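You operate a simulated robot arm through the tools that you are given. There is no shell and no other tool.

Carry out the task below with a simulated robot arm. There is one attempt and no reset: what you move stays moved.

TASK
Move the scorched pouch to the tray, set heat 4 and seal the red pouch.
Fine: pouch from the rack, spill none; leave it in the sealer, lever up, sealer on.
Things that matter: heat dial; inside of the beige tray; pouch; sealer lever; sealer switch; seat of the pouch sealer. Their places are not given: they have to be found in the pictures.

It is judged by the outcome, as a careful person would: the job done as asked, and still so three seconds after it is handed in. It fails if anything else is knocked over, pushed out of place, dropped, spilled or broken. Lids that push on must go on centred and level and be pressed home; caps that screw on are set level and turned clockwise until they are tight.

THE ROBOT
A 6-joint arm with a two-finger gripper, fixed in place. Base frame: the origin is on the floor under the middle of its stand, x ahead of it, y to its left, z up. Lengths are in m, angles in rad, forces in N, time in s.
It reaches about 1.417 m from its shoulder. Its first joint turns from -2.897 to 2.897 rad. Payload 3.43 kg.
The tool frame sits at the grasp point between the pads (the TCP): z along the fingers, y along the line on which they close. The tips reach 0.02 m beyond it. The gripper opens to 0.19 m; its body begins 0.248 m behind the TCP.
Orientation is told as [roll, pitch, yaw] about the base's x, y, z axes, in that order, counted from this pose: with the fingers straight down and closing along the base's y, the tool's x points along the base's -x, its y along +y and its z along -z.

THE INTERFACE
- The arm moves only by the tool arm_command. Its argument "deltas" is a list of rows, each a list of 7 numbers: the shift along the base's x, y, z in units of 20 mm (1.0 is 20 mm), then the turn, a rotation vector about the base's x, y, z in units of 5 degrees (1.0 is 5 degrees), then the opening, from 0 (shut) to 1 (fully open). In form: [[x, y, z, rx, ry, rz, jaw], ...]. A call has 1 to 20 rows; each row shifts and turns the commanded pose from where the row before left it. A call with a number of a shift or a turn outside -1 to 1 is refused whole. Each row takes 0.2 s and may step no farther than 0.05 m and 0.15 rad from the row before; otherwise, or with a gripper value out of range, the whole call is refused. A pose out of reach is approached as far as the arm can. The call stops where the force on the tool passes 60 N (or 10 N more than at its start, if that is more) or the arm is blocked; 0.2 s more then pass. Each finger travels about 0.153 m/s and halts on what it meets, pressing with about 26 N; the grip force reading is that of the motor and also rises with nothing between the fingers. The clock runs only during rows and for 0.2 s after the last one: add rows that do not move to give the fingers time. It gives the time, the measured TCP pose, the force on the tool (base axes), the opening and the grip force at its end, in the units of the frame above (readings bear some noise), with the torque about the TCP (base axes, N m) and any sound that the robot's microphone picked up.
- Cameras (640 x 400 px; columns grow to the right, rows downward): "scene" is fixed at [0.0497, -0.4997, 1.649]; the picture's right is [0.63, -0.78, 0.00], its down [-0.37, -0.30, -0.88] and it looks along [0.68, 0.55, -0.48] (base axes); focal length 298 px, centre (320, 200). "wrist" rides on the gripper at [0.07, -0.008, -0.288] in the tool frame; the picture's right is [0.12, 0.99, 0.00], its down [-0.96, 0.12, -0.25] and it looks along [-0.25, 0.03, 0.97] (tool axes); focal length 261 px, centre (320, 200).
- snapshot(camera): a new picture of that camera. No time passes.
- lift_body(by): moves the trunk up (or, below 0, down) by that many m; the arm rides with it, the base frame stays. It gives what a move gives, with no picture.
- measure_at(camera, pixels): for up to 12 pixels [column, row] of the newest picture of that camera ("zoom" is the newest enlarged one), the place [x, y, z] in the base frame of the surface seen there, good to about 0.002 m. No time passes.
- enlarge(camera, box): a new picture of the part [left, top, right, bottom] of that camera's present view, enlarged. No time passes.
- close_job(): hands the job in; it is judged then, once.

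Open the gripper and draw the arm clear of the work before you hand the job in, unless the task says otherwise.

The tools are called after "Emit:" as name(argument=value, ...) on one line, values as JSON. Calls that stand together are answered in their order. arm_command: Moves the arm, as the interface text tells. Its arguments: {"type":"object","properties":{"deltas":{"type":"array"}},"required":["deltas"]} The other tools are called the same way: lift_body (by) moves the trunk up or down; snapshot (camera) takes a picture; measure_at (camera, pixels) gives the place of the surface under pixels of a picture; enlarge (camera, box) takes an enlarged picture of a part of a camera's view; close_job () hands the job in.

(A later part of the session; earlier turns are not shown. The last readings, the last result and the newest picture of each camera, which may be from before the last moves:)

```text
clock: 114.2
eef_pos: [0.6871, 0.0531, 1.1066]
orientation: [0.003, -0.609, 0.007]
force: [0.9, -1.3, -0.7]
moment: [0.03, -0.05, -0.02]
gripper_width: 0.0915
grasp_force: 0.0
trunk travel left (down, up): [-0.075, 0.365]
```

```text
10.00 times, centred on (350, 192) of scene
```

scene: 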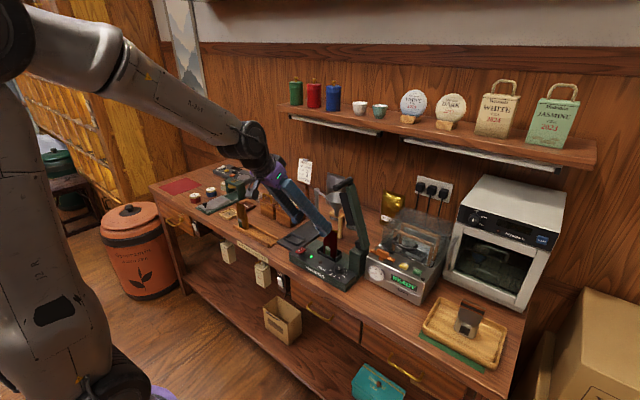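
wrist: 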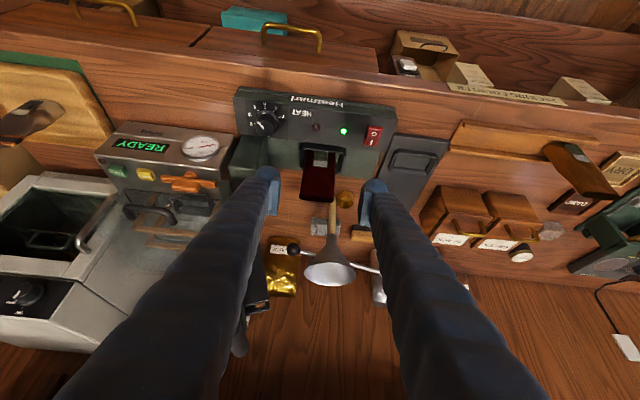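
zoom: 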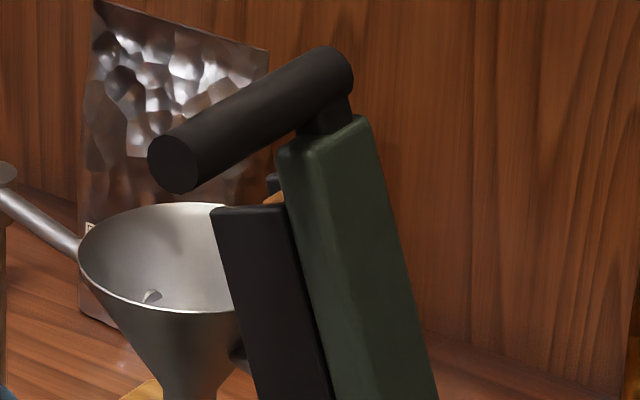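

I measure points along the handle and upper lever in this zoom.

Emit:
measure_at(camera="zoom", pixels=[[172, 165], [185, 140], [200, 180], [250, 105], [250, 135], [300, 75], [320, 110], [335, 60], [320, 125], [300, 150], [350, 140], [265, 230]])

Emit:
measure_at(camera="zoom", pixels=[[172, 140], [160, 160], [180, 190], [220, 215], [280, 215], [240, 300], [310, 220], [330, 300], [380, 300], [360, 200], [300, 350], [350, 380]])

```text
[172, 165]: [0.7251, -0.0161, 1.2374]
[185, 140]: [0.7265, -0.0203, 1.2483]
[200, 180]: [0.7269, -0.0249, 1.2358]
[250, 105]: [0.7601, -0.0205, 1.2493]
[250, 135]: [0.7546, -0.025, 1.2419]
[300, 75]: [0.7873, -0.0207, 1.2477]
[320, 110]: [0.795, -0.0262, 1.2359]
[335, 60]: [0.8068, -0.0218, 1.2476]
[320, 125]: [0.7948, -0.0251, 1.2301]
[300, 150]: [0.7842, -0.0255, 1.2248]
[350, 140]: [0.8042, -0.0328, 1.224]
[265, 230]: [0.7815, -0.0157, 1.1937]
```

```text
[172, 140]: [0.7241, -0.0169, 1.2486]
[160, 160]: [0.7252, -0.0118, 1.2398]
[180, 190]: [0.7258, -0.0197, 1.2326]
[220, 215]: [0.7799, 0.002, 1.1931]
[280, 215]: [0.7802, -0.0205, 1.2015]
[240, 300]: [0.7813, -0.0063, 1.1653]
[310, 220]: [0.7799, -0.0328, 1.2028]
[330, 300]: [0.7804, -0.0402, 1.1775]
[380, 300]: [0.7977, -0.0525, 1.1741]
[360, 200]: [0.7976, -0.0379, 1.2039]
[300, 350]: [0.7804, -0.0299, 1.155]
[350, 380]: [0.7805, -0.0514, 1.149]
```

The handle axis runs along x at y≈−0.017, z≈1.240 with a radius of about 0.01 m, and its front end is at x 0.725. I'll grip it with pads closing along y and swing it on its arc; first I go up in front of it, then over to its line.

Emit:
arm_command(deltas=[[-0.3, 0, 1, 0, 0, 0, 0.3], [-0.3, 0, 1, 0, 0, 0, 0.3], [-0.3, 0, 1, 0, 0, 0, 0.3], [0, 0, 1, 0, 0, 0, 0.3], [0, 0, 1, 0, 0, 0, 0.3], [0, 0, 1, 0, 0, 0, 0.3], [0, 0, 1, 0, 0, 0, 0.3], [0, 0, 1, 0, 0, 0, 0.3], [0, 0, 1, 0, 0, 0, 0.3], [0, 0, 1, 0, 0, 0, 0.3], [0, -0.7, 0.8, 0, 0, 0, 0.3], [0, -0.7, 0, 0, 0, 0, 0.3], [0, -0.7, 0, 0, 0, 0, 0.3], [0, -0.7, 0, 0, 0, 0, 0.3], [0, -0.7, 0, 0, 0, 0, 0.3], [0, 0, 0, 0, 0, 0, 0.3]])

Emit:
snapshot(camera="scene")

Emit:
snapshot(camera="wrist")

```text
clock: 117.6
eef_pos: [0.6697, -0.0168, 1.3223]
orientation: [0.004, -0.611, 0.005]
force: [0.2, -0.4, 0.2]
moment: [0.02, -0.01, 0.01]
gripper_width: 0.0569
grasp_force: 0.1
trunk travel left (down, up): [-0.075, 0.365]
```

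```text
taken
```

scene: 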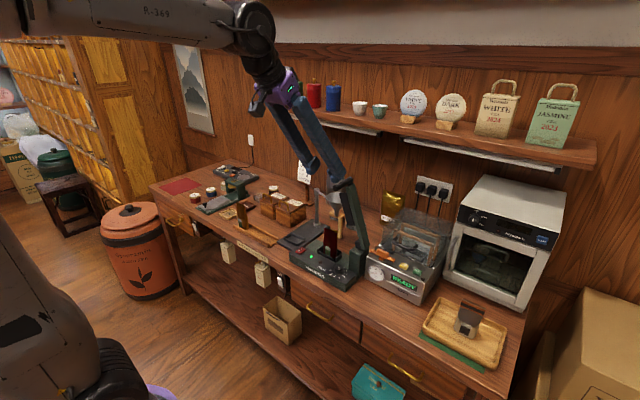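

```text
taken
```

wrist: 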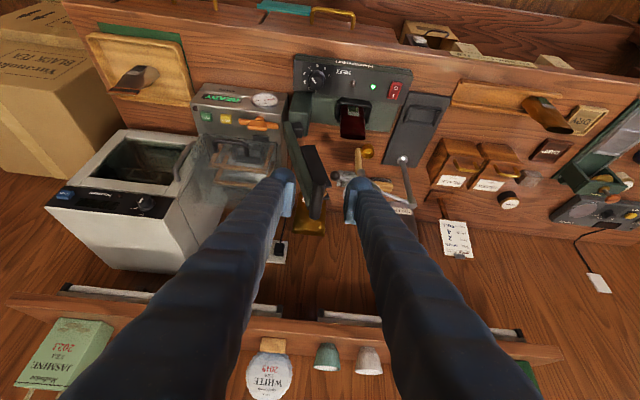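

The lever's top appears between the fingers at about (312,180). I enlarge to check the alignment with the handle.

Emit:
enlarge(camera="wrist", box=[255, 100, 385, 250])

Emit:
measure_at(camera="zoom", pixels=[[200, 290], [215, 300], [240, 310], [225, 325], [210, 270], [230, 270], [250, 270], [180, 250], [160, 200], [250, 230], [260, 210], [240, 330]])

```text
2.67 times, centred on (320, 175) of wrist
```

zoom: 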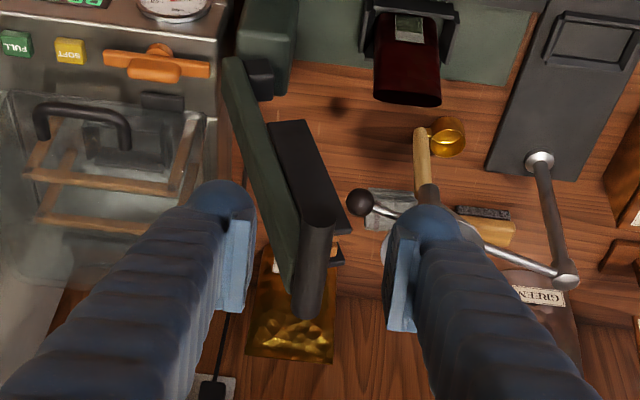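

```text
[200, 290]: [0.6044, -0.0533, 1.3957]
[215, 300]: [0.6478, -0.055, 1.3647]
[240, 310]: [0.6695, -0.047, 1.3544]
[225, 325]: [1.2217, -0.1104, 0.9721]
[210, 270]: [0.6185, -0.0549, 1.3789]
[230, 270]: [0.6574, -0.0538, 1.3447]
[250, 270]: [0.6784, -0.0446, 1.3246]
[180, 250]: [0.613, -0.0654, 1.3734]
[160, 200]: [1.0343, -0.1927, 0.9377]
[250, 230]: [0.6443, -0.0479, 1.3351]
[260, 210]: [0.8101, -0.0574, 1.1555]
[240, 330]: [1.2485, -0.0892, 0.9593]
```

The handle is the dark rod from (317,218) to (306,310) in the zoom. I measure along it.

Emit:
measure_at(camera="zoom", pixels=[[317, 222], [317, 240], [313, 270], [308, 295], [306, 310], [303, 240], [330, 240], [300, 270], [325, 270], [295, 300], [318, 214], [335, 222]])

```text
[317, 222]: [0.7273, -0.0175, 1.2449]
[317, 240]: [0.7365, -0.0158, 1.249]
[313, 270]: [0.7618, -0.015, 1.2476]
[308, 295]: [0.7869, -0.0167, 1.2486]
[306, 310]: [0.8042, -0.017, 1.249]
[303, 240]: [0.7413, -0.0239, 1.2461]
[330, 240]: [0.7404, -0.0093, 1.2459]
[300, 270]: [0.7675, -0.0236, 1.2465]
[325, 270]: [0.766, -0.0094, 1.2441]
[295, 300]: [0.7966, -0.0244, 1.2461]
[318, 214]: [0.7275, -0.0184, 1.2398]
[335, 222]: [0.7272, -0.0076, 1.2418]
```

The handle axis is at y −0.0165, z about 1.2385. I slide in so that the pads straddle it at x≈0.744.

Emit:
arm_command(deltas=[[0.6, 0, -0.4, 0, 0, 0, 0.3], [0.6, 0, -0.7, 0, 0, 0, 0.3], [0.6, 0, -0.8, 0, 0, 0, 0.3], [0.6, 0, -0.8, 0, 0, 0, 0.3], [0.6, 0, -0.8, 0, 0, 0, 0.3], [0.7, 0, -0.7, 0, 0, 0, 0.3], [0, 0, 0, 0, 0, 0, 0.3]])

Emit:
snapshot(camera="wrist")

Emit:
enlarge(camera="wrist", box=[255, 110, 385, 250])

Emit:
enlarge(camera="scene", box=[290, 130, 390, 280])

```text
clock: 119.2
eef_pos: [0.7436, -0.0167, 1.2399]
orientation: [0.003, -0.611, 0.005]
force: [1.4, 1.1, -0.8]
moment: [0.0, 0.03, 0.02]
gripper_width: 0.0572
grasp_force: 0.1
trunk travel left (down, up): [-0.075, 0.365]
```

```text
taken
```

wrist: 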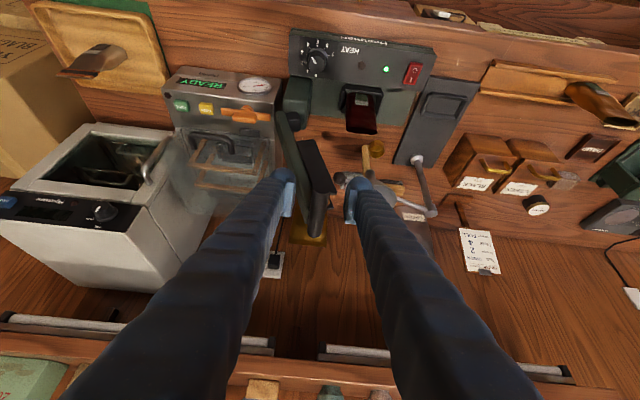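

```text
2.86 times, centred on (320, 180) of wrist
```

zoom: 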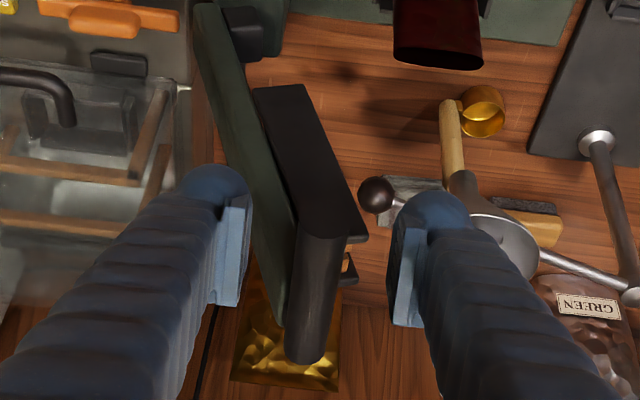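

```text
2.67 times, centred on (340, 205) of scene
```

zoom: 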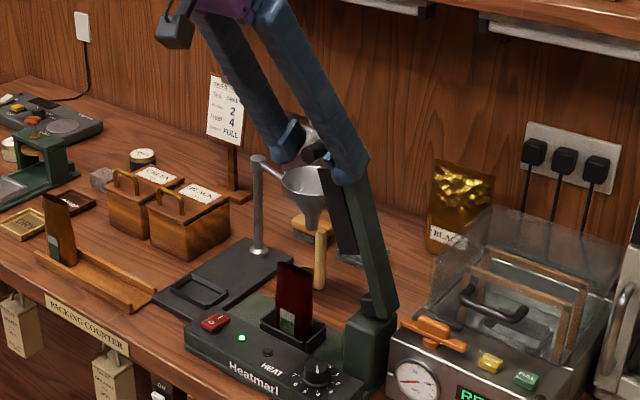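

The handle is between the pads. I close on it.

Emit:
arm_command(deltas=[[0, 0, 0, 0, 0, 0, 0.2], [0, 0, 0, 0, 0, 0, 0.1], [0, 0, 0, 0, 0, 0, 0], [0, 0, 0, 0, 0, 0, 0], [0, 0, 0, 0, 0, 0, 0]])

Emit:
snapshot(camera="wrist")

Emit:
enlarge(camera="wrist", box=[255, 110, 385, 250])

```text
clock: 120.4
eef_pos: [0.7447, -0.0167, 1.2401]
orientation: [0.003, -0.611, 0.004]
force: [-0.2, -0.7, 0.4]
moment: [-0.04, 0.01, -0.03]
gripper_width: 0.0183
grasp_force: 44.9
trunk travel left (down, up): [-0.075, 0.365]
```

```text
taken
```

wrist: 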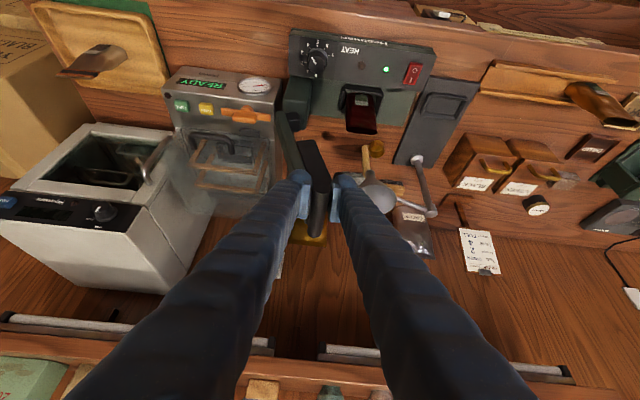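

```text
2.86 times, centred on (320, 180) of wrist
```

zoom: 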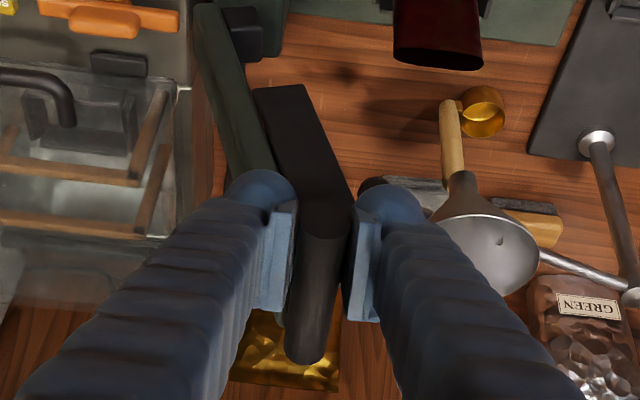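

Gripped at 18.3 mm. I swing the lever in small steps on an arc about an estimated hinge (y −0.10, z 1.00), reading the force after each to correct the centre.

Emit:
arm_command(deltas=[[0, 0.42, -0.15, 0, 0, 0, 0], [0, 0.41, -0.17, 0, 0, 0, 0], [0, 0.4, -0.18, 0, 0, 0, 0], [0, 0.4, -0.195, 0, 0, 0, 0], [0, 0, 0, 0, 0, 0, 0]])

Emit:
snapshot(camera="scene")

Emit:
enlarge(camera="scene", box=[300, 170, 400, 290])

```text
clock: 121.6
eef_pos: [0.7437, 0.0144, 1.2255]
orientation: [0.006, -0.61, 0.005]
force: [-0.4, 1.8, 4.6]
moment: [-0.02, -0.14, -0.03]
gripper_width: 0.0184
grasp_force: 45.2
trunk travel left (down, up): [-0.075, 0.365]
```

```text
taken
```

scene: 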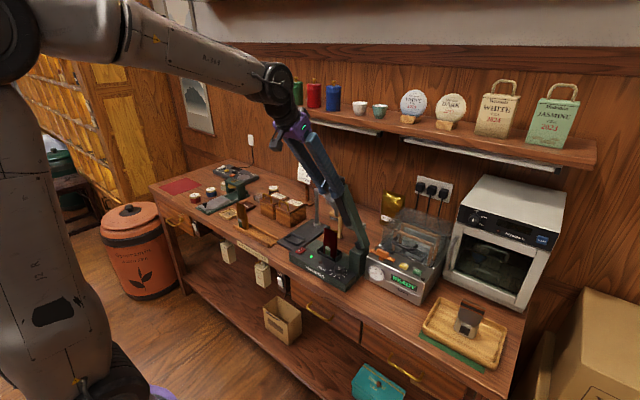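

```text
3.33 times, centred on (350, 230) of scene
```

zoom: 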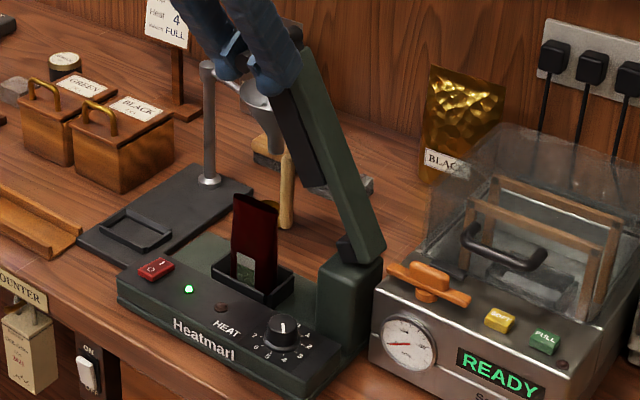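

The lever follows easily; a radial push of about 5 N outward shows that my radius is slightly short. I continue a further 8° with a 1 mm outward correction.

Emit:
arm_command(deltas=[[0, 0.39, -0.19, 0, 0, 0, 0], [0, 0.39, -0.21, 0, 0, 0, 0], [0, 0.38, -0.24, 0, 0, 0, 0], [0, 0.38, -0.25, 0, 0, 0, 0], [0, 0, 0, 0, 0, 0, 0]])

```text
clock: 122.8
eef_pos: [0.745, 0.0469, 1.2063]
orientation: [0.007, -0.609, 0.006]
force: [2.0, -0.2, -1.9]
moment: [0.01, -0.01, -0.07]
gripper_width: 0.0182
grasp_force: 45.3
trunk travel left (down, up): [-0.075, 0.365]
```

Forces are near zero, so the arc is well centred. I continue 12° more.

Emit:
arm_command(deltas=[[0, 0.355, -0.275, 0, 0, 0, 0], [0, 0.355, -0.28, 0, 0, 0, 0], [0, 0.335, -0.29, 0, 0, 0, 0], [0, 0.335, -0.295, 0, 0, 0, 0], [0, 0.315, -0.31, 0, 0, 0, 0], [0, 0.31, -0.32, 0, 0, 0, 0], [0, 0, 0, 0, 0, 0, 0]])

Emit:
enlarge(camera="scene", box=[290, 170, 390, 290])

```text
clock: 124.4
eef_pos: [0.744, 0.0864, 1.1713]
orientation: [0.004, -0.609, 0.006]
force: [1.5, -6.2, -6.3]
moment: [0.03, 0.26, -0.06]
gripper_width: 0.0172
grasp_force: 44.7
trunk travel left (down, up): [-0.075, 0.365]
```

```text
3.33 times, centred on (340, 230) of scene
```

zoom: 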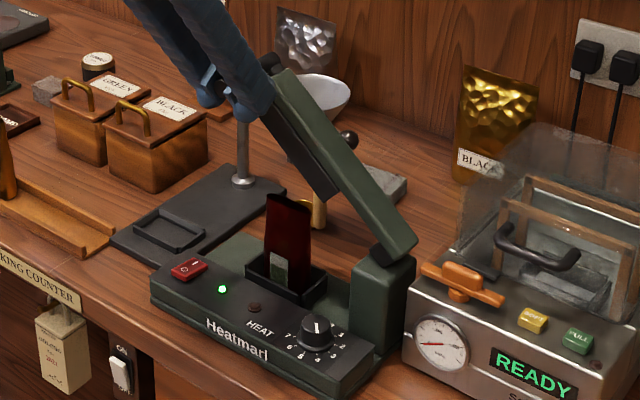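

An inward radial force of about 9 N shows that the radius should be about 1.5–2 mm less now. I continue 8° with that correction and look at the bar over the pouch.

Emit:
arm_command(deltas=[[0, 0.25, -0.37, 0, 0, 0, 0], [0, 0.26, -0.36, 0, 0, 0, 0], [0, 0.265, -0.35, 0, 0, 0, 0], [0, 0.265, -0.355, 0, 0, 0, 0], [0, 0, 0, 0, 0, 0, 0]])

Emit:
enlarge(camera="scene", box=[290, 170, 390, 290])

Emit:
snapshot(camera="wrist")

```text
clock: 125.6
eef_pos: [0.7448, 0.1071, 1.1425]
orientation: [0.005, -0.61, 0.006]
force: [0.7, -0.7, -0.4]
moment: [0.05, -0.01, -0.13]
gripper_width: 0.0166
grasp_force: 45.4
trunk travel left (down, up): [-0.075, 0.365]
```

```text
3.33 times, centred on (340, 230) of scene
```

zoom: 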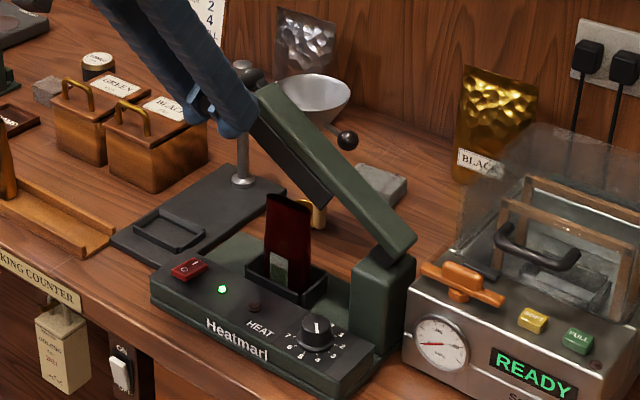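

```text
taken
```

wrist: 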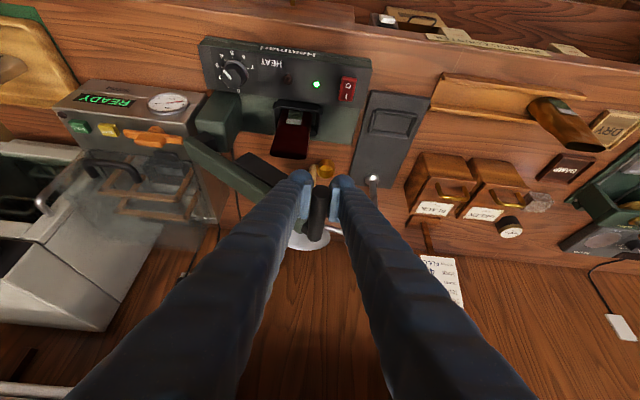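

The lever follows with almost no force, but the grip width fell to 16.6 mm. I check that the handle is still well inside the pads.

Emit:
enlarge(camera="wrist", box=[265, 140, 375, 260])

Emit:
measure_at(camera="zoom", pixels=[[300, 220], [300, 250], [300, 280], [300, 200], [290, 180], [310, 310], [255, 160], [380, 160], [270, 200], [350, 200], [200, 170], [180, 130]])

```text
3.33 times, centred on (320, 200) of wrist
```

zoom: 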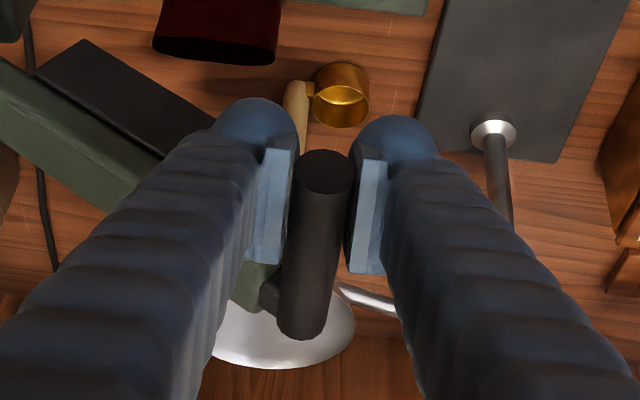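

```text
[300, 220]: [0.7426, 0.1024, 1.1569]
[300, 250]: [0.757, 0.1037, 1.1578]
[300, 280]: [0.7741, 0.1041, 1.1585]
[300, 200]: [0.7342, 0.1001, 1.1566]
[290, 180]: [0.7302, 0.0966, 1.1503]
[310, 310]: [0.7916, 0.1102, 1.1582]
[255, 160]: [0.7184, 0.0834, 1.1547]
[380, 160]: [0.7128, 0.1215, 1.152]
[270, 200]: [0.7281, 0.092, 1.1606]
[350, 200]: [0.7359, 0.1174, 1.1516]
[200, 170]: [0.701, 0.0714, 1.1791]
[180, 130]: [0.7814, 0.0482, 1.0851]
```

The handle axis is now at about (y 0.107, z 1.1485), some 6 mm above the pad centre, so the pads are slipping and a push from above with closed fingers will be more reliable. I open slightly and see whether the lever stays by itself.

Emit:
arm_command(deltas=[[0, 0, 0, 0, 0, 0, 0.12], [0, 0, 0, 0, 0, 0, 0.2], [0, 0, 0, 0, 0, 0, 0.3]])

Emit:
snapshot(camera="wrist")

Emit:
enlarge(camera="wrist", box=[265, 140, 375, 260])

Emit:
measure_at(camera="zoom", pixels=[[310, 200], [310, 230], [310, 260], [310, 290], [320, 180], [300, 220], [330, 220], [350, 220]])

Emit:
enlarge(camera="scene", box=[290, 170, 390, 290])

```text
clock: 126.4
eef_pos: [0.7429, 0.1086, 1.1426]
orientation: [0.005, -0.61, 0.004]
force: [0.2, -0.5, -0.7]
moment: [0.0, -0.02, -0.03]
gripper_width: 0.0569
grasp_force: 0.0
trunk travel left (down, up): [-0.075, 0.365]
```

```text
taken
```

wrist: 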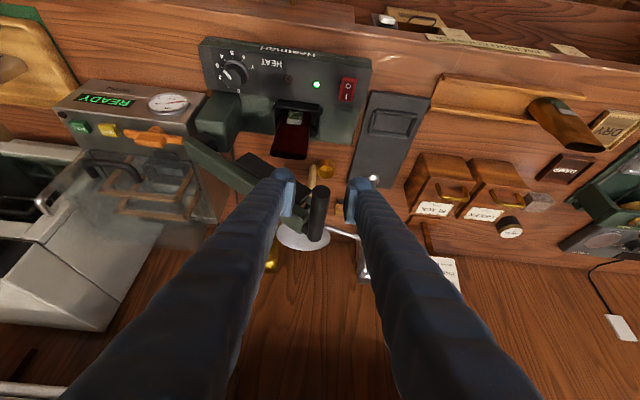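

```text
3.33 times, centred on (320, 200) of wrist
```

zoom: 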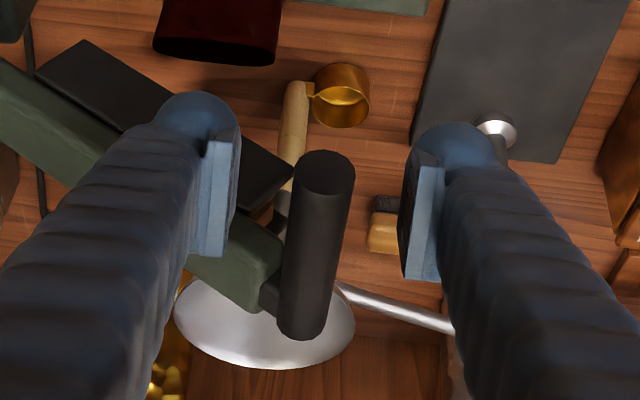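

```text
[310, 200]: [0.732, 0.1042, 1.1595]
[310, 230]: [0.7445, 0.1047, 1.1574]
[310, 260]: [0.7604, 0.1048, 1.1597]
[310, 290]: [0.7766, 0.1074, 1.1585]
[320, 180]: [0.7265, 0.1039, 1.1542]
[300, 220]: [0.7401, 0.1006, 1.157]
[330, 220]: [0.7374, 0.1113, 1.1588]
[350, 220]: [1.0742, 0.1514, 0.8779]
```

```text
3.33 times, centred on (340, 230) of scene
```

zoom: 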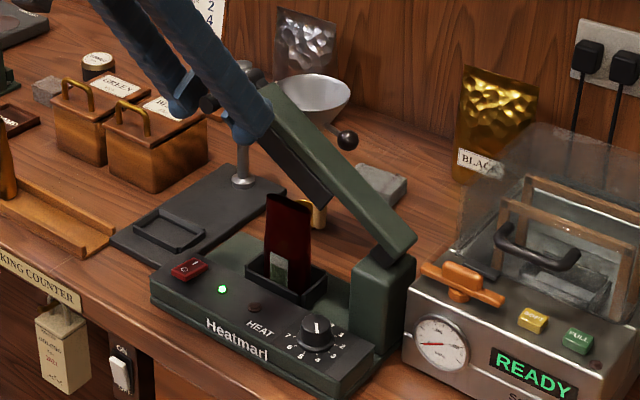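

The lever stays where it is left. I back the fingers out upward over the handle and close them into a fist just above it.

Emit:
arm_command(deltas=[[-0.5, 0, 0.72, 0, 0, 0, 0.3], [-0.5, 0, 0.72, 0, 0, 0, 0.3], [-0.5, 0, 0.72, 0, 0, 0, 0.3], [-0.3, 0, 0.6, 0, 0, 0, 0.3], [0, 0, 0, 0, 0, 0, 0], [0, 0, 0, 0, 0, 0, 0], [0, 0, 0, 0, 0, 0, 0]])

Emit:
snapshot(camera="wrist")

Emit:
enlarge(camera="wrist", box=[265, 140, 375, 260])

```text
clock: 128.0
eef_pos: [0.7078, 0.1068, 1.1989]
orientation: [0.001, -0.612, 0.005]
force: [-0.2, 0.1, -0.4]
moment: [-0.03, 0.0, -0.02]
gripper_width: 0.0
grasp_force: 25.9
trunk travel left (down, up): [-0.075, 0.365]
```

```text
taken
```

wrist: 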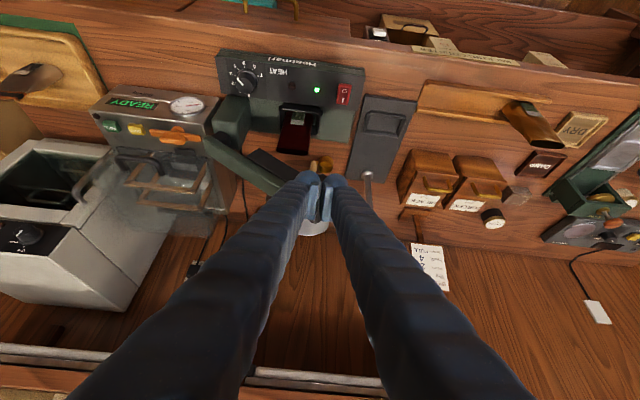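

```text
3.33 times, centred on (320, 200) of wrist
```

zoom: 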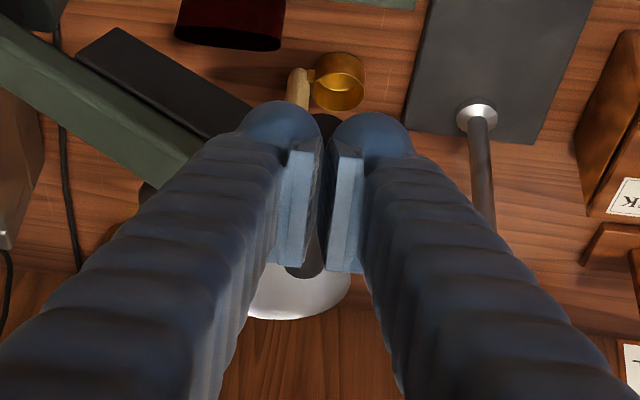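

The fist is closed just above the handle. I move it forward over the handle and begin pushing down along the arc, to about 30°.

Emit:
arm_command(deltas=[[0.9, 0, 0, 0, 0, 0, 0], [0.9, 0.1, 0, 0, 0, 0, 0], [0, 0, -0.7, 0, 0, 0, 0], [0, 0.1, -0.4, 0, 0, 0, 0], [0, 0.15, -0.3, 0, 0, 0, 0], [0, 0.2, -0.3, 0, 0, 0, 0], [0, 0.2, -0.3, 0, 0, 0, 0], [0, 0, 0, 0, 0, 0, 0]])

Emit:
snapshot(camera="wrist")

Emit:
enlarge(camera="scene", box=[290, 170, 390, 290])

```text
clock: 129.8
eef_pos: [0.744, 0.1217, 1.1591]
orientation: [0.004, -0.611, 0.004]
force: [1.1, 0.8, 0.0]
moment: [0.03, -0.01, 0.01]
gripper_width: 0.0
grasp_force: 25.9
trunk travel left (down, up): [-0.075, 0.365]
```

```text
taken
```

wrist: 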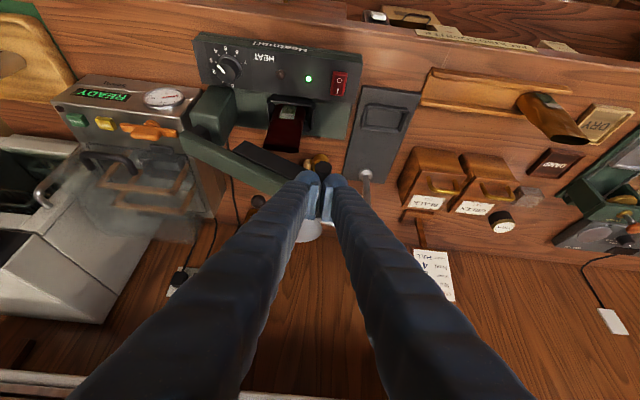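

```text
3.33 times, centred on (340, 230) of scene
```

zoom: 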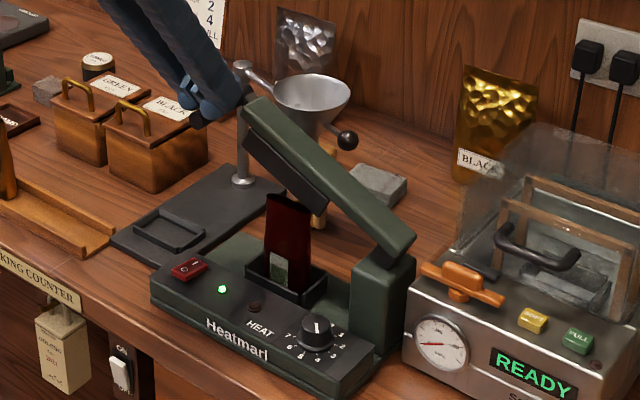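

The lever went down to about 30° with no noticeable resistance. I check where the handle sits against the fist.

Emit:
enlarge(camera="wrist", box=[245, 120, 375, 250])

Emit:
enlarge(camera="scene", box=[325, 185, 375, 260])

```text
3.08 times, centred on (310, 185) of wrist
```

zoom: 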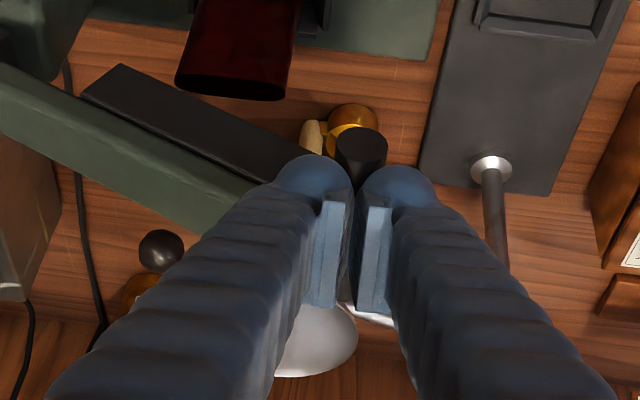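

```text
5.33 times, centred on (350, 222) of scene
```

zoom: 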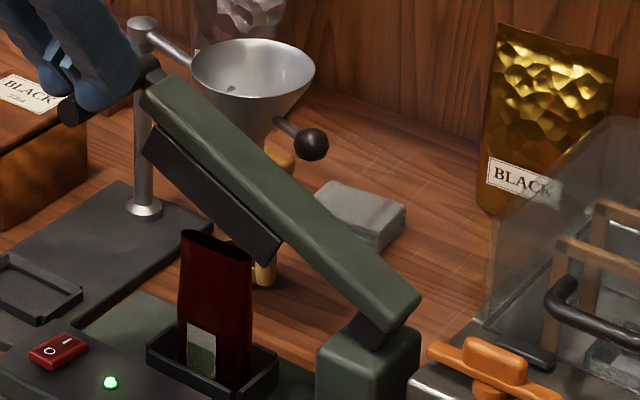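

The fist is on top of the handle and the bar is coming over the pouch mouth. I push a further 5° and read the force.

Emit:
arm_command(deltas=[[0, 0.14, -0.33, 0, 0, 0, 0], [0, 0.13, -0.33, 0, 0, 0, 0], [0, 0.13, -0.33, 0, 0, 0, 0], [0, 0, 0, 0, 0, 0, 0]])

Emit:
enlarge(camera="scene", box=[325, 185, 375, 260])

```text
clock: 130.8
eef_pos: [0.7437, 0.1293, 1.1375]
orientation: [0.003, -0.61, 0.007]
force: [0.3, -0.6, -0.2]
moment: [0.0, -0.01, 0.03]
gripper_width: 0.0
grasp_force: 25.6
trunk travel left (down, up): [-0.075, 0.365]
```

```text
5.33 times, centred on (350, 222) of scene
```

zoom: 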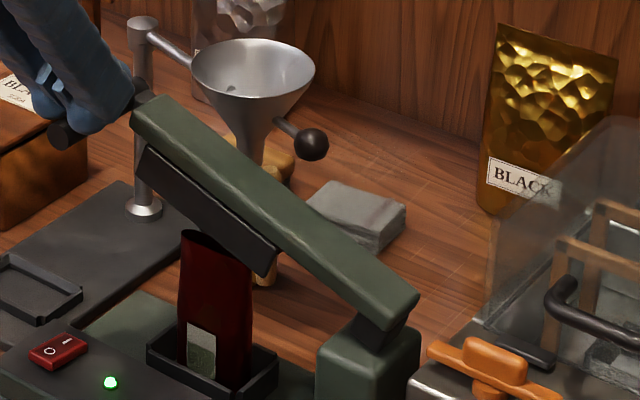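

Still free. Another 5° down.

Emit:
arm_command(deltas=[[0, 0.15, -0.34, 0, 0, 0, 0], [0, 0.14, -0.34, 0, 0, 0, 0], [0, 0.13, -0.34, 0, 0, 0, 0], [0, 0, 0, 0, 0, 0, 0]])

Emit:
enlarge(camera="scene", box=[310, 195, 370, 275])

```text
clock: 131.8
eef_pos: [0.744, 0.138, 1.1181]
orientation: [0.005, -0.609, 0.005]
force: [-0.4, 0.1, 0.0]
moment: [0.02, 0.01, -0.02]
gripper_width: 0.0
grasp_force: 26.3
trunk travel left (down, up): [-0.075, 0.365]
```

```text
5.00 times, centred on (340, 235) of scene
```

zoom: 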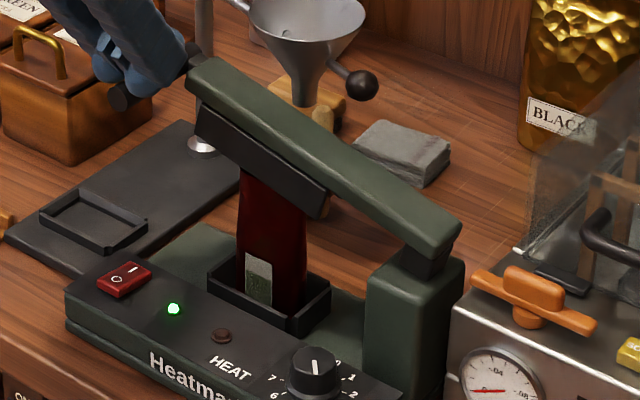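

Still no force, and the bar now covers the pouch's mouth. I continue in smaller steps, watching force, light and sound.

Emit:
arm_command(deltas=[[0, 0.12, -0.35, 0, 0, 0, 0], [0, 0.11, -0.35, 0, 0, 0, 0], [0, 0, 0, 0, 0, 0, 0]])

Emit:
enlarge(camera="scene", box=[310, 195, 370, 275])

```text
clock: 132.6
eef_pos: [0.7434, 0.1422, 1.1026]
orientation: [0.003, -0.609, 0.006]
force: [-0.1, -0.3, 0.1]
moment: [0.0, 0.0, 0.02]
gripper_width: 0.0
grasp_force: 26.0
trunk travel left (down, up): [-0.075, 0.365]
```

```text
5.00 times, centred on (340, 235) of scene
```

zoom: 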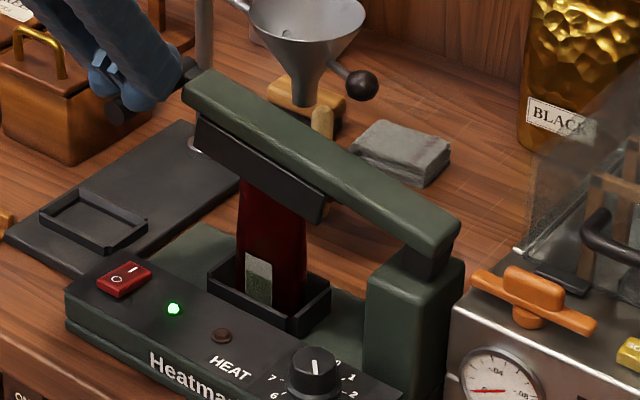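

No resistance yet. I continue down along the arc toward level.

Emit:
arm_command(deltas=[[0, 0.08, -0.35, 0, 0, 0, 0], [0, 0.08, -0.35, 0, 0, 0, 0], [0, 0, 0, 0, 0, 0, 0]])

Emit:
enlarge(camera="scene", box=[310, 195, 370, 275])

```text
clock: 133.4
eef_pos: [0.7442, 0.146, 1.0889]
orientation: [0.005, -0.611, 0.007]
force: [0.0, 0.1, 0.2]
moment: [-0.01, 0.0, 0.02]
gripper_width: 0.0
grasp_force: 26.2
trunk travel left (down, up): [-0.075, 0.365]
```

```text
5.00 times, centred on (340, 235) of scene
```

zoom: 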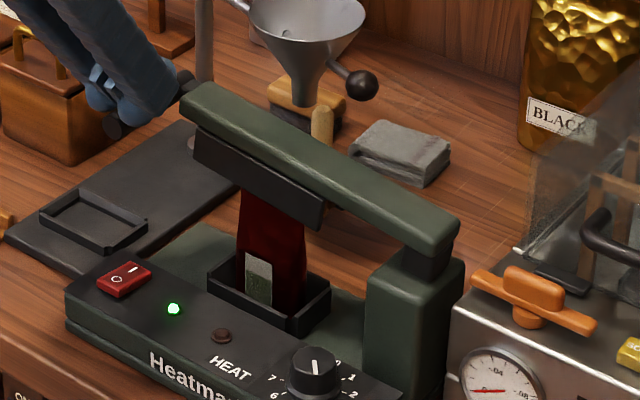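

Another step down, still watching.

Emit:
arm_command(deltas=[[0, 0.06, -0.35, 0, 0, 0, 0], [0, 0.05, -0.35, 0, 0, 0, 0], [0, 0, 0, 0, 0, 0, 0]])

Emit:
enlarge(camera="scene", box=[310, 195, 370, 275])

```text
clock: 134.2
eef_pos: [0.7444, 0.1471, 1.0755]
orientation: [0.003, -0.61, 0.009]
force: [-0.6, -0.7, -0.1]
moment: [0.03, 0.0, 0.0]
gripper_width: 0.0
grasp_force: 25.4
trunk travel left (down, up): [-0.075, 0.365]
```

```text
5.00 times, centred on (340, 235) of scene
```

zoom: 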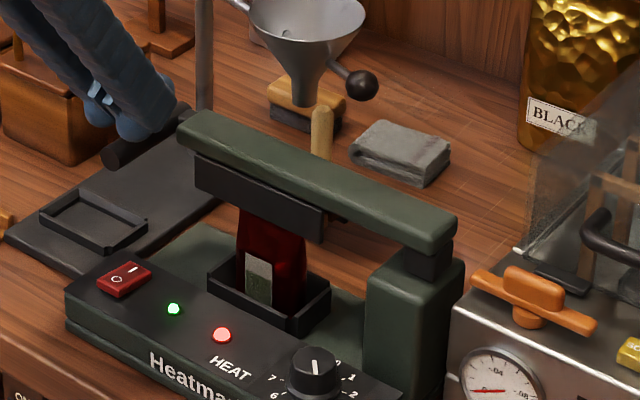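

The HEAT light has come on red, so the bar is closed on the pouch and sealing. I hold still and watch for the light going out or a sound.

Emit:
arm_command(deltas=[[0, 0, 0, 0, 0, 0, 0], [0, 0, 0, 0, 0, 0, 0], [0, 0, 0, 0, 0, 0, 0]])

Emit:
enlarge(camera="scene", box=[310, 195, 370, 275])

```text
clock: 135.0
eef_pos: [0.7443, 0.1492, 1.0761]
orientation: [0.005, -0.608, 0.006]
force: [0.5, 0.4, -0.5]
moment: [0.0, -0.02, 0.0]
gripper_width: 0.0001
grasp_force: 25.6
trunk travel left (down, up): [-0.075, 0.365]
```

```text
5.00 times, centred on (340, 235) of scene
```

zoom: 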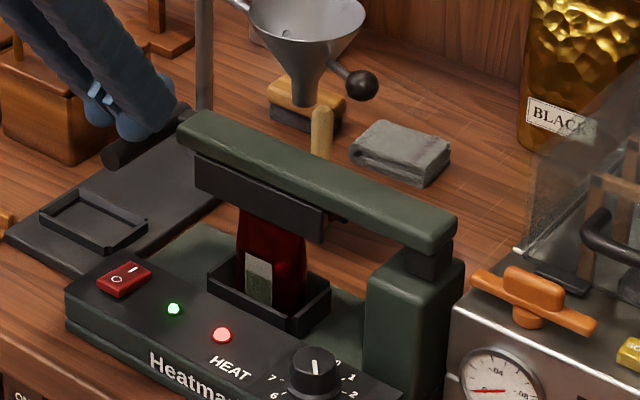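

The light is still red. I keep holding, checking about once a second.

Emit:
arm_command(deltas=[[0, 0, 0, 0, 0, 0, 0], [0, 0, 0, 0, 0, 0, 0], [0, 0, 0, 0, 0, 0, 0], [0, 0, 0, 0, 0, 0, 0]])

Emit:
enlarge(camera="scene", box=[310, 195, 370, 275])

```text
clock: 136.0
eef_pos: [0.7442, 0.1483, 1.0755]
orientation: [0.004, -0.61, 0.005]
force: [-0.6, -1.1, 0.2]
moment: [-0.01, -0.01, 0.0]
gripper_width: 0.0
grasp_force: 26.3
trunk travel left (down, up): [-0.075, 0.365]
```

```text
5.00 times, centred on (340, 235) of scene
```

zoom: 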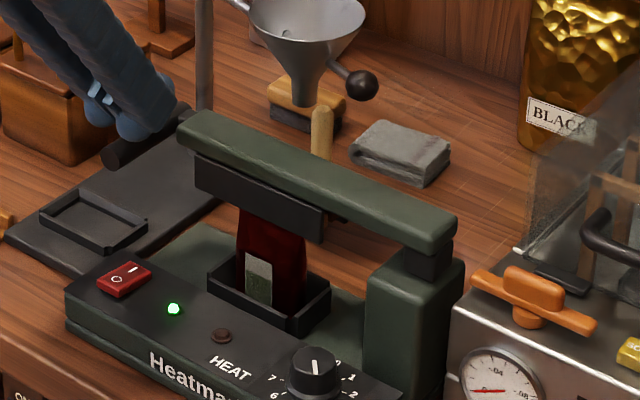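

The HEAT light went out, so the sealing cycle is finished. Now I locate the handle to raise the lever again.

Emit:
measure_at(camera="zoom", pixels=[[108, 155], [115, 165], [165, 130], [180, 115], [185, 105], [195, 125], [260, 160], [400, 215], [250, 180], [300, 200], [270, 225], [110, 148]])

Emit:
snapshot(camera="wrist")

Emit:
enlarge(camera="wrist", box=[225, 100, 375, 250])

```text
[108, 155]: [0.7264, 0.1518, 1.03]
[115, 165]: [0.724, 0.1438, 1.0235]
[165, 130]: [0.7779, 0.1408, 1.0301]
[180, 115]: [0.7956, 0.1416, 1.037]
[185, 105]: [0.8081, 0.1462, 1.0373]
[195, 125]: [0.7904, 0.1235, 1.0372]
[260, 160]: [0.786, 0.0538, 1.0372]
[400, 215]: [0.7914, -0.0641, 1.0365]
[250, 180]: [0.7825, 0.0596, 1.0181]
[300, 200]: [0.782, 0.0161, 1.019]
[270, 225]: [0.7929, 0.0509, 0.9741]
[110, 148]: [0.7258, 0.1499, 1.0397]
```

```text
taken
```

wrist: 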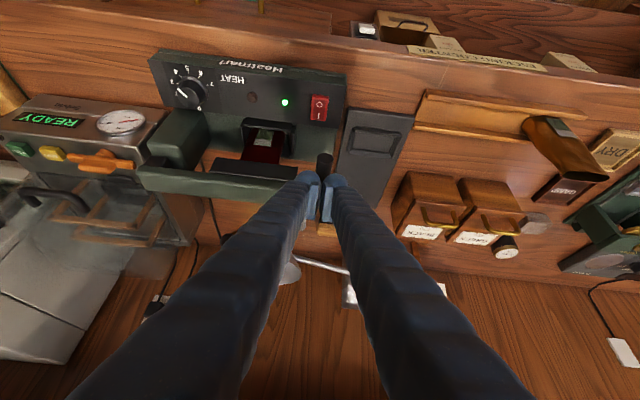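

```text
2.67 times, centred on (300, 175) of wrist
```

zoom: 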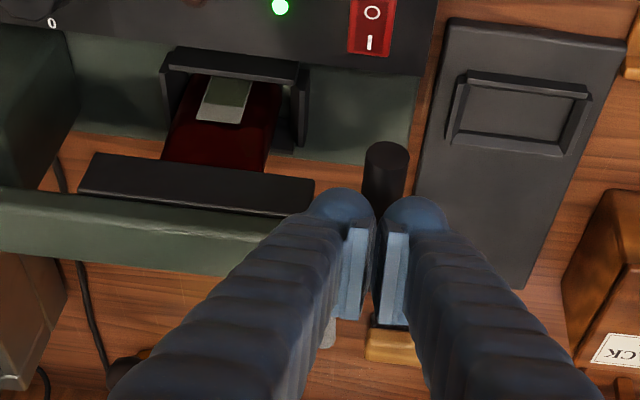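

The lever is level: the handle axis is at about y 0.1505, z 1.030, and three handle positions give the hinge at (−0.095, 1.005) with a radius of 0.2466. I raise the fist, open it, and straddle the handle.

Emit:
arm_command(deltas=[[-0.5, 0, 0.72, 0, 0, 0, 0], [-0.6, 0.05, 0.9, 0, 0, 0, 0], [0, 0.05, 0.2, 0, 0, 0, 0.3], [0, 0, 0, 0, 0, 0, 0.3], [0, 0, 0, 0, 0, 0, 0.3]])

Emit:
snapshot(camera="wrist")

Emit:
enlarge(camera="wrist", box=[225, 100, 405, 250])

Emit:
enlarge(camera="scene", box=[310, 195, 370, 275])

```text
clock: 137.2
eef_pos: [0.7216, 0.1497, 1.1117]
orientation: [0.003, -0.611, 0.005]
force: [0.2, 0.4, -0.4]
moment: [-0.02, 0.0, 0.03]
gripper_width: 0.0568
grasp_force: 0.1
trunk travel left (down, up): [-0.075, 0.365]
```

```text
taken
```

wrist: 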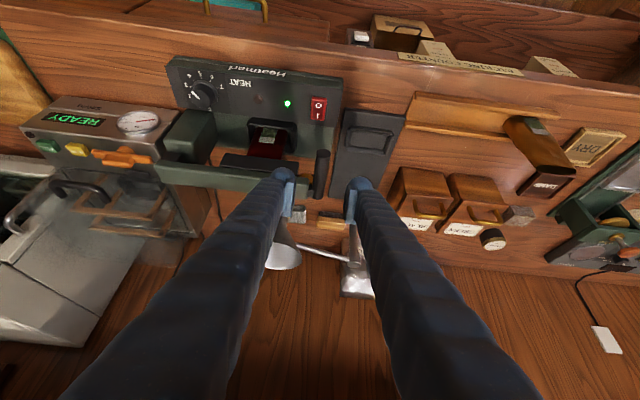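

```text
2.67 times, centred on (315, 175) of wrist
```

zoom: 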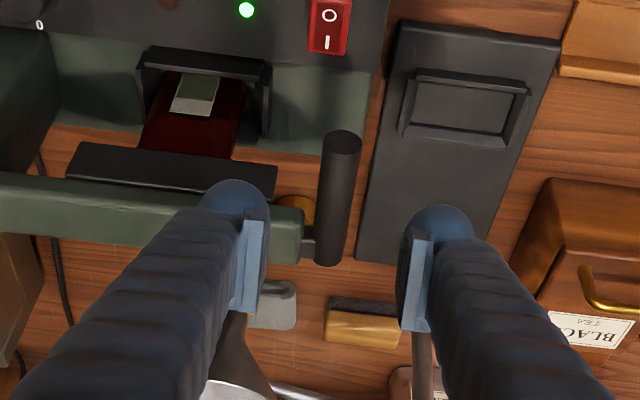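

```text
5.00 times, centred on (340, 235) of scene
```

zoom: 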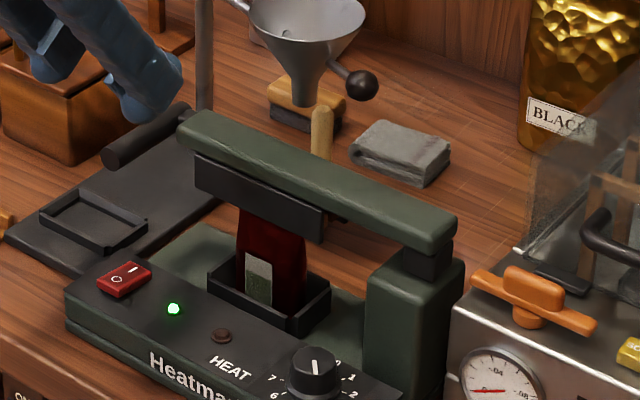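

I measure the handle in this wrist zoom for an exact line.

Emit:
measure_at(camera="zoom", pixels=[[338, 170], [335, 200], [332, 230], [328, 255], [320, 200], [350, 200], [343, 145], [345, 135], [300, 245], [280, 225], [320, 230], [345, 230]])

```text
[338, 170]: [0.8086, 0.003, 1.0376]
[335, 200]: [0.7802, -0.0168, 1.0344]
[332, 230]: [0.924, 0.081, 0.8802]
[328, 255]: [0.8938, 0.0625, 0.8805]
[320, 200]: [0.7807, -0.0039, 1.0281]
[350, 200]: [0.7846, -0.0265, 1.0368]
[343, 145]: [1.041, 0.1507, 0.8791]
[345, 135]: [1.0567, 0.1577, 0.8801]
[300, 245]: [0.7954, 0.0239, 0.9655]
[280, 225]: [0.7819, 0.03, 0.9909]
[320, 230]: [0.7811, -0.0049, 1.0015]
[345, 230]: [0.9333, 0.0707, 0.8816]
```

Those were read from the scene zoom, which was the newest one. I redo the wrist enlargement and measure on it.

Emit:
enlarge(camera="wrist", box=[225, 100, 405, 250])

Emit:
measure_at(camera="zoom", pixels=[[338, 170], [335, 200], [332, 230], [328, 255], [325, 200], [347, 200], [343, 145], [345, 135], [300, 245], [280, 225], [200, 150], [200, 130]])

```text
2.67 times, centred on (315, 175) of wrist
```

zoom: 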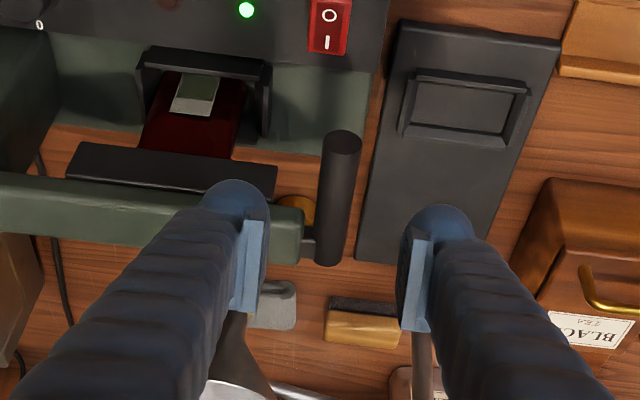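

```text
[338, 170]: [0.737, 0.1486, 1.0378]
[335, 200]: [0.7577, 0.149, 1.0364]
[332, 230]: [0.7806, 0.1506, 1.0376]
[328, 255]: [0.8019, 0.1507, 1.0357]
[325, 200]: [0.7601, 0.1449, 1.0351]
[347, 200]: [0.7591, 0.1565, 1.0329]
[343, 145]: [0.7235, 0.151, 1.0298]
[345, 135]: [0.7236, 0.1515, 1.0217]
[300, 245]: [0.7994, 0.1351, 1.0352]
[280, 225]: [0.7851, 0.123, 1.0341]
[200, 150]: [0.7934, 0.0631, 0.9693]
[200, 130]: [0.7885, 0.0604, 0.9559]
```

The handle axis is at y 0.150, z 1.0275. I lower the open fingers around it.

Emit:
arm_command(deltas=[[0.224, 0, -0.85, 0, 0, 0, 0.3], [0.224, 0, -0.85, 0, 0, 0, 0.3], [0.224, 0, -0.85, 0, 0, 0, 0.3], [0.224, 0, -0.85, 0, 0, 0, 0.3], [0.224, 0.02, -0.86, 0, 0, 0, 0.3], [0, 0, 0, 0, 0, 0, 0.3]])

Emit:
snapshot(camera="wrist")

Emit:
enlarge(camera="wrist", box=[225, 100, 405, 250])

```text
clock: 138.6
eef_pos: [0.7444, 0.1513, 1.0269]
orientation: [0.005, -0.609, 0.005]
force: [1.1, -0.1, -0.1]
moment: [0.0, -0.02, -0.02]
gripper_width: 0.0569
grasp_force: 0.0
trunk travel left (down, up): [-0.075, 0.365]
```

```text
taken
```

wrist: 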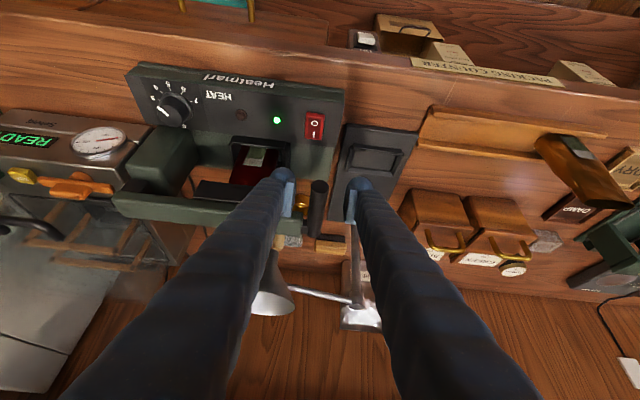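

```text
2.67 times, centred on (315, 175) of wrist
```

zoom: 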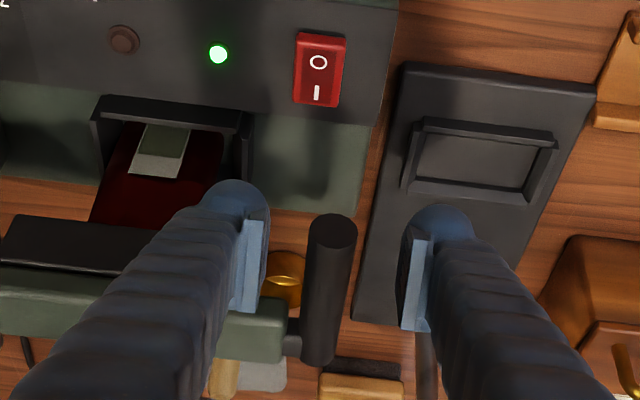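

The handle lies centred between the pads. I close on it.

Emit:
arm_command(deltas=[[0, 0, -0.1, 0, 0, 0, 0.2], [0, 0, 0, 0, 0, 0, 0.1], [0, 0, 0, 0, 0, 0, 0], [0, 0, 0, 0, 0, 0, 0], [0, 0, 0, 0, 0, 0, 0]])

```text
clock: 139.8
eef_pos: [0.7448, 0.1499, 1.0258]
orientation: [0.004, -0.609, 0.004]
force: [0.9, -15.3, -0.5]
moment: [0.04, 0.13, -0.22]
gripper_width: 0.0183
grasp_force: 44.8
trunk travel left (down, up): [-0.075, 0.365]
```

Gripped (18.3 mm); a side force of −15 N shows I'm about 2 mm to the left of the handle. I start lifting along the arc with that correction.

Emit:
arm_command(deltas=[[0, -0.12, 0.2, 0, 0, 0, 0], [0, -0.06, 0.3, 0, 0, 0, 0], [0, -0.06, 0.4, 0, 0, 0, 0], [0, 0, 0, 0, 0, 0, 0]])

Emit:
enlarge(camera="scene", box=[300, 185, 370, 275])

```text
clock: 140.8
eef_pos: [0.7441, 0.1482, 1.0439]
orientation: [0.005, -0.612, 0.007]
force: [-6.0, 10.3, 1.3]
moment: [-0.01, -0.15, 0.17]
gripper_width: 0.0177
grasp_force: 44.8
trunk travel left (down, up): [-0.075, 0.365]
```

```text
4.44 times, centred on (335, 230) of scene
```

zoom: 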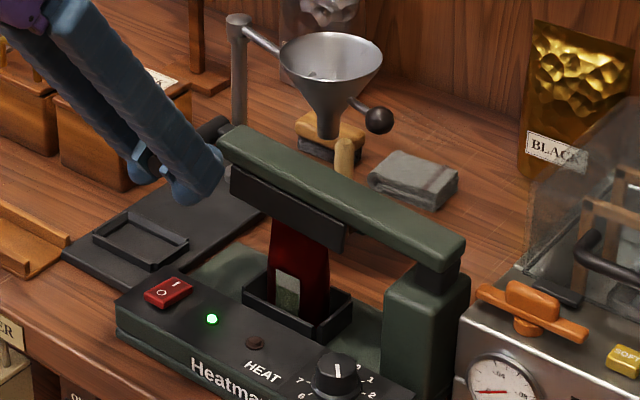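

The lever is rising; a +10 N side force tells me to ease 1–2 mm back to the left. I continue up the arc.

Emit:
arm_command(deltas=[[0, 0.02, 0.44, 0, 0, 0, 0], [0, -0.06, 0.44, 0, 0, 0, 0], [0, -0.1, 0.44, 0, 0, 0, 0], [0, -0.11, 0.44, 0, 0, 0, 0], [0, 0, 0, 0, 0, 0, 0]])

Emit:
enlarge(camera="scene", box=[300, 185, 370, 275])

Emit:
snapshot(camera="wrist")

```text
clock: 142.0
eef_pos: [0.7458, 0.1398, 1.0779]
orientation: [0.003, -0.609, 0.004]
force: [2.9, -9.2, -2.2]
moment: [0.01, -0.05, -0.13]
gripper_width: 0.0175
grasp_force: 44.7
trunk travel left (down, up): [-0.075, 0.365]
```

```text
4.44 times, centred on (335, 230) of scene
```

zoom: 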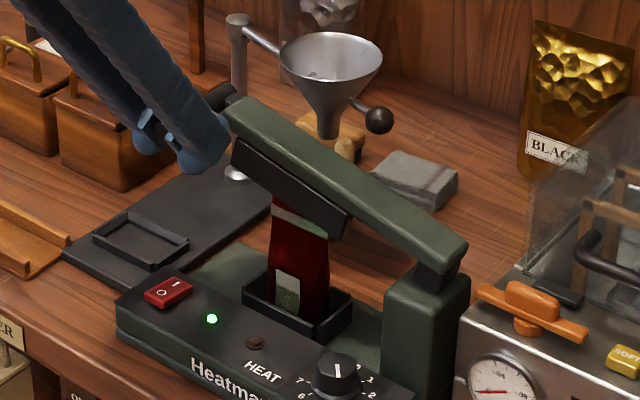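

```text
taken
```

wrist: 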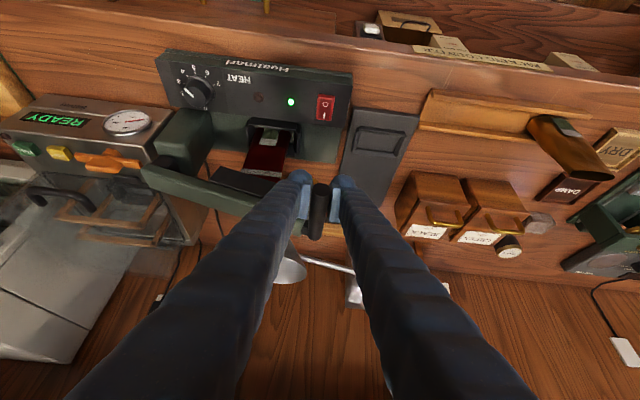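

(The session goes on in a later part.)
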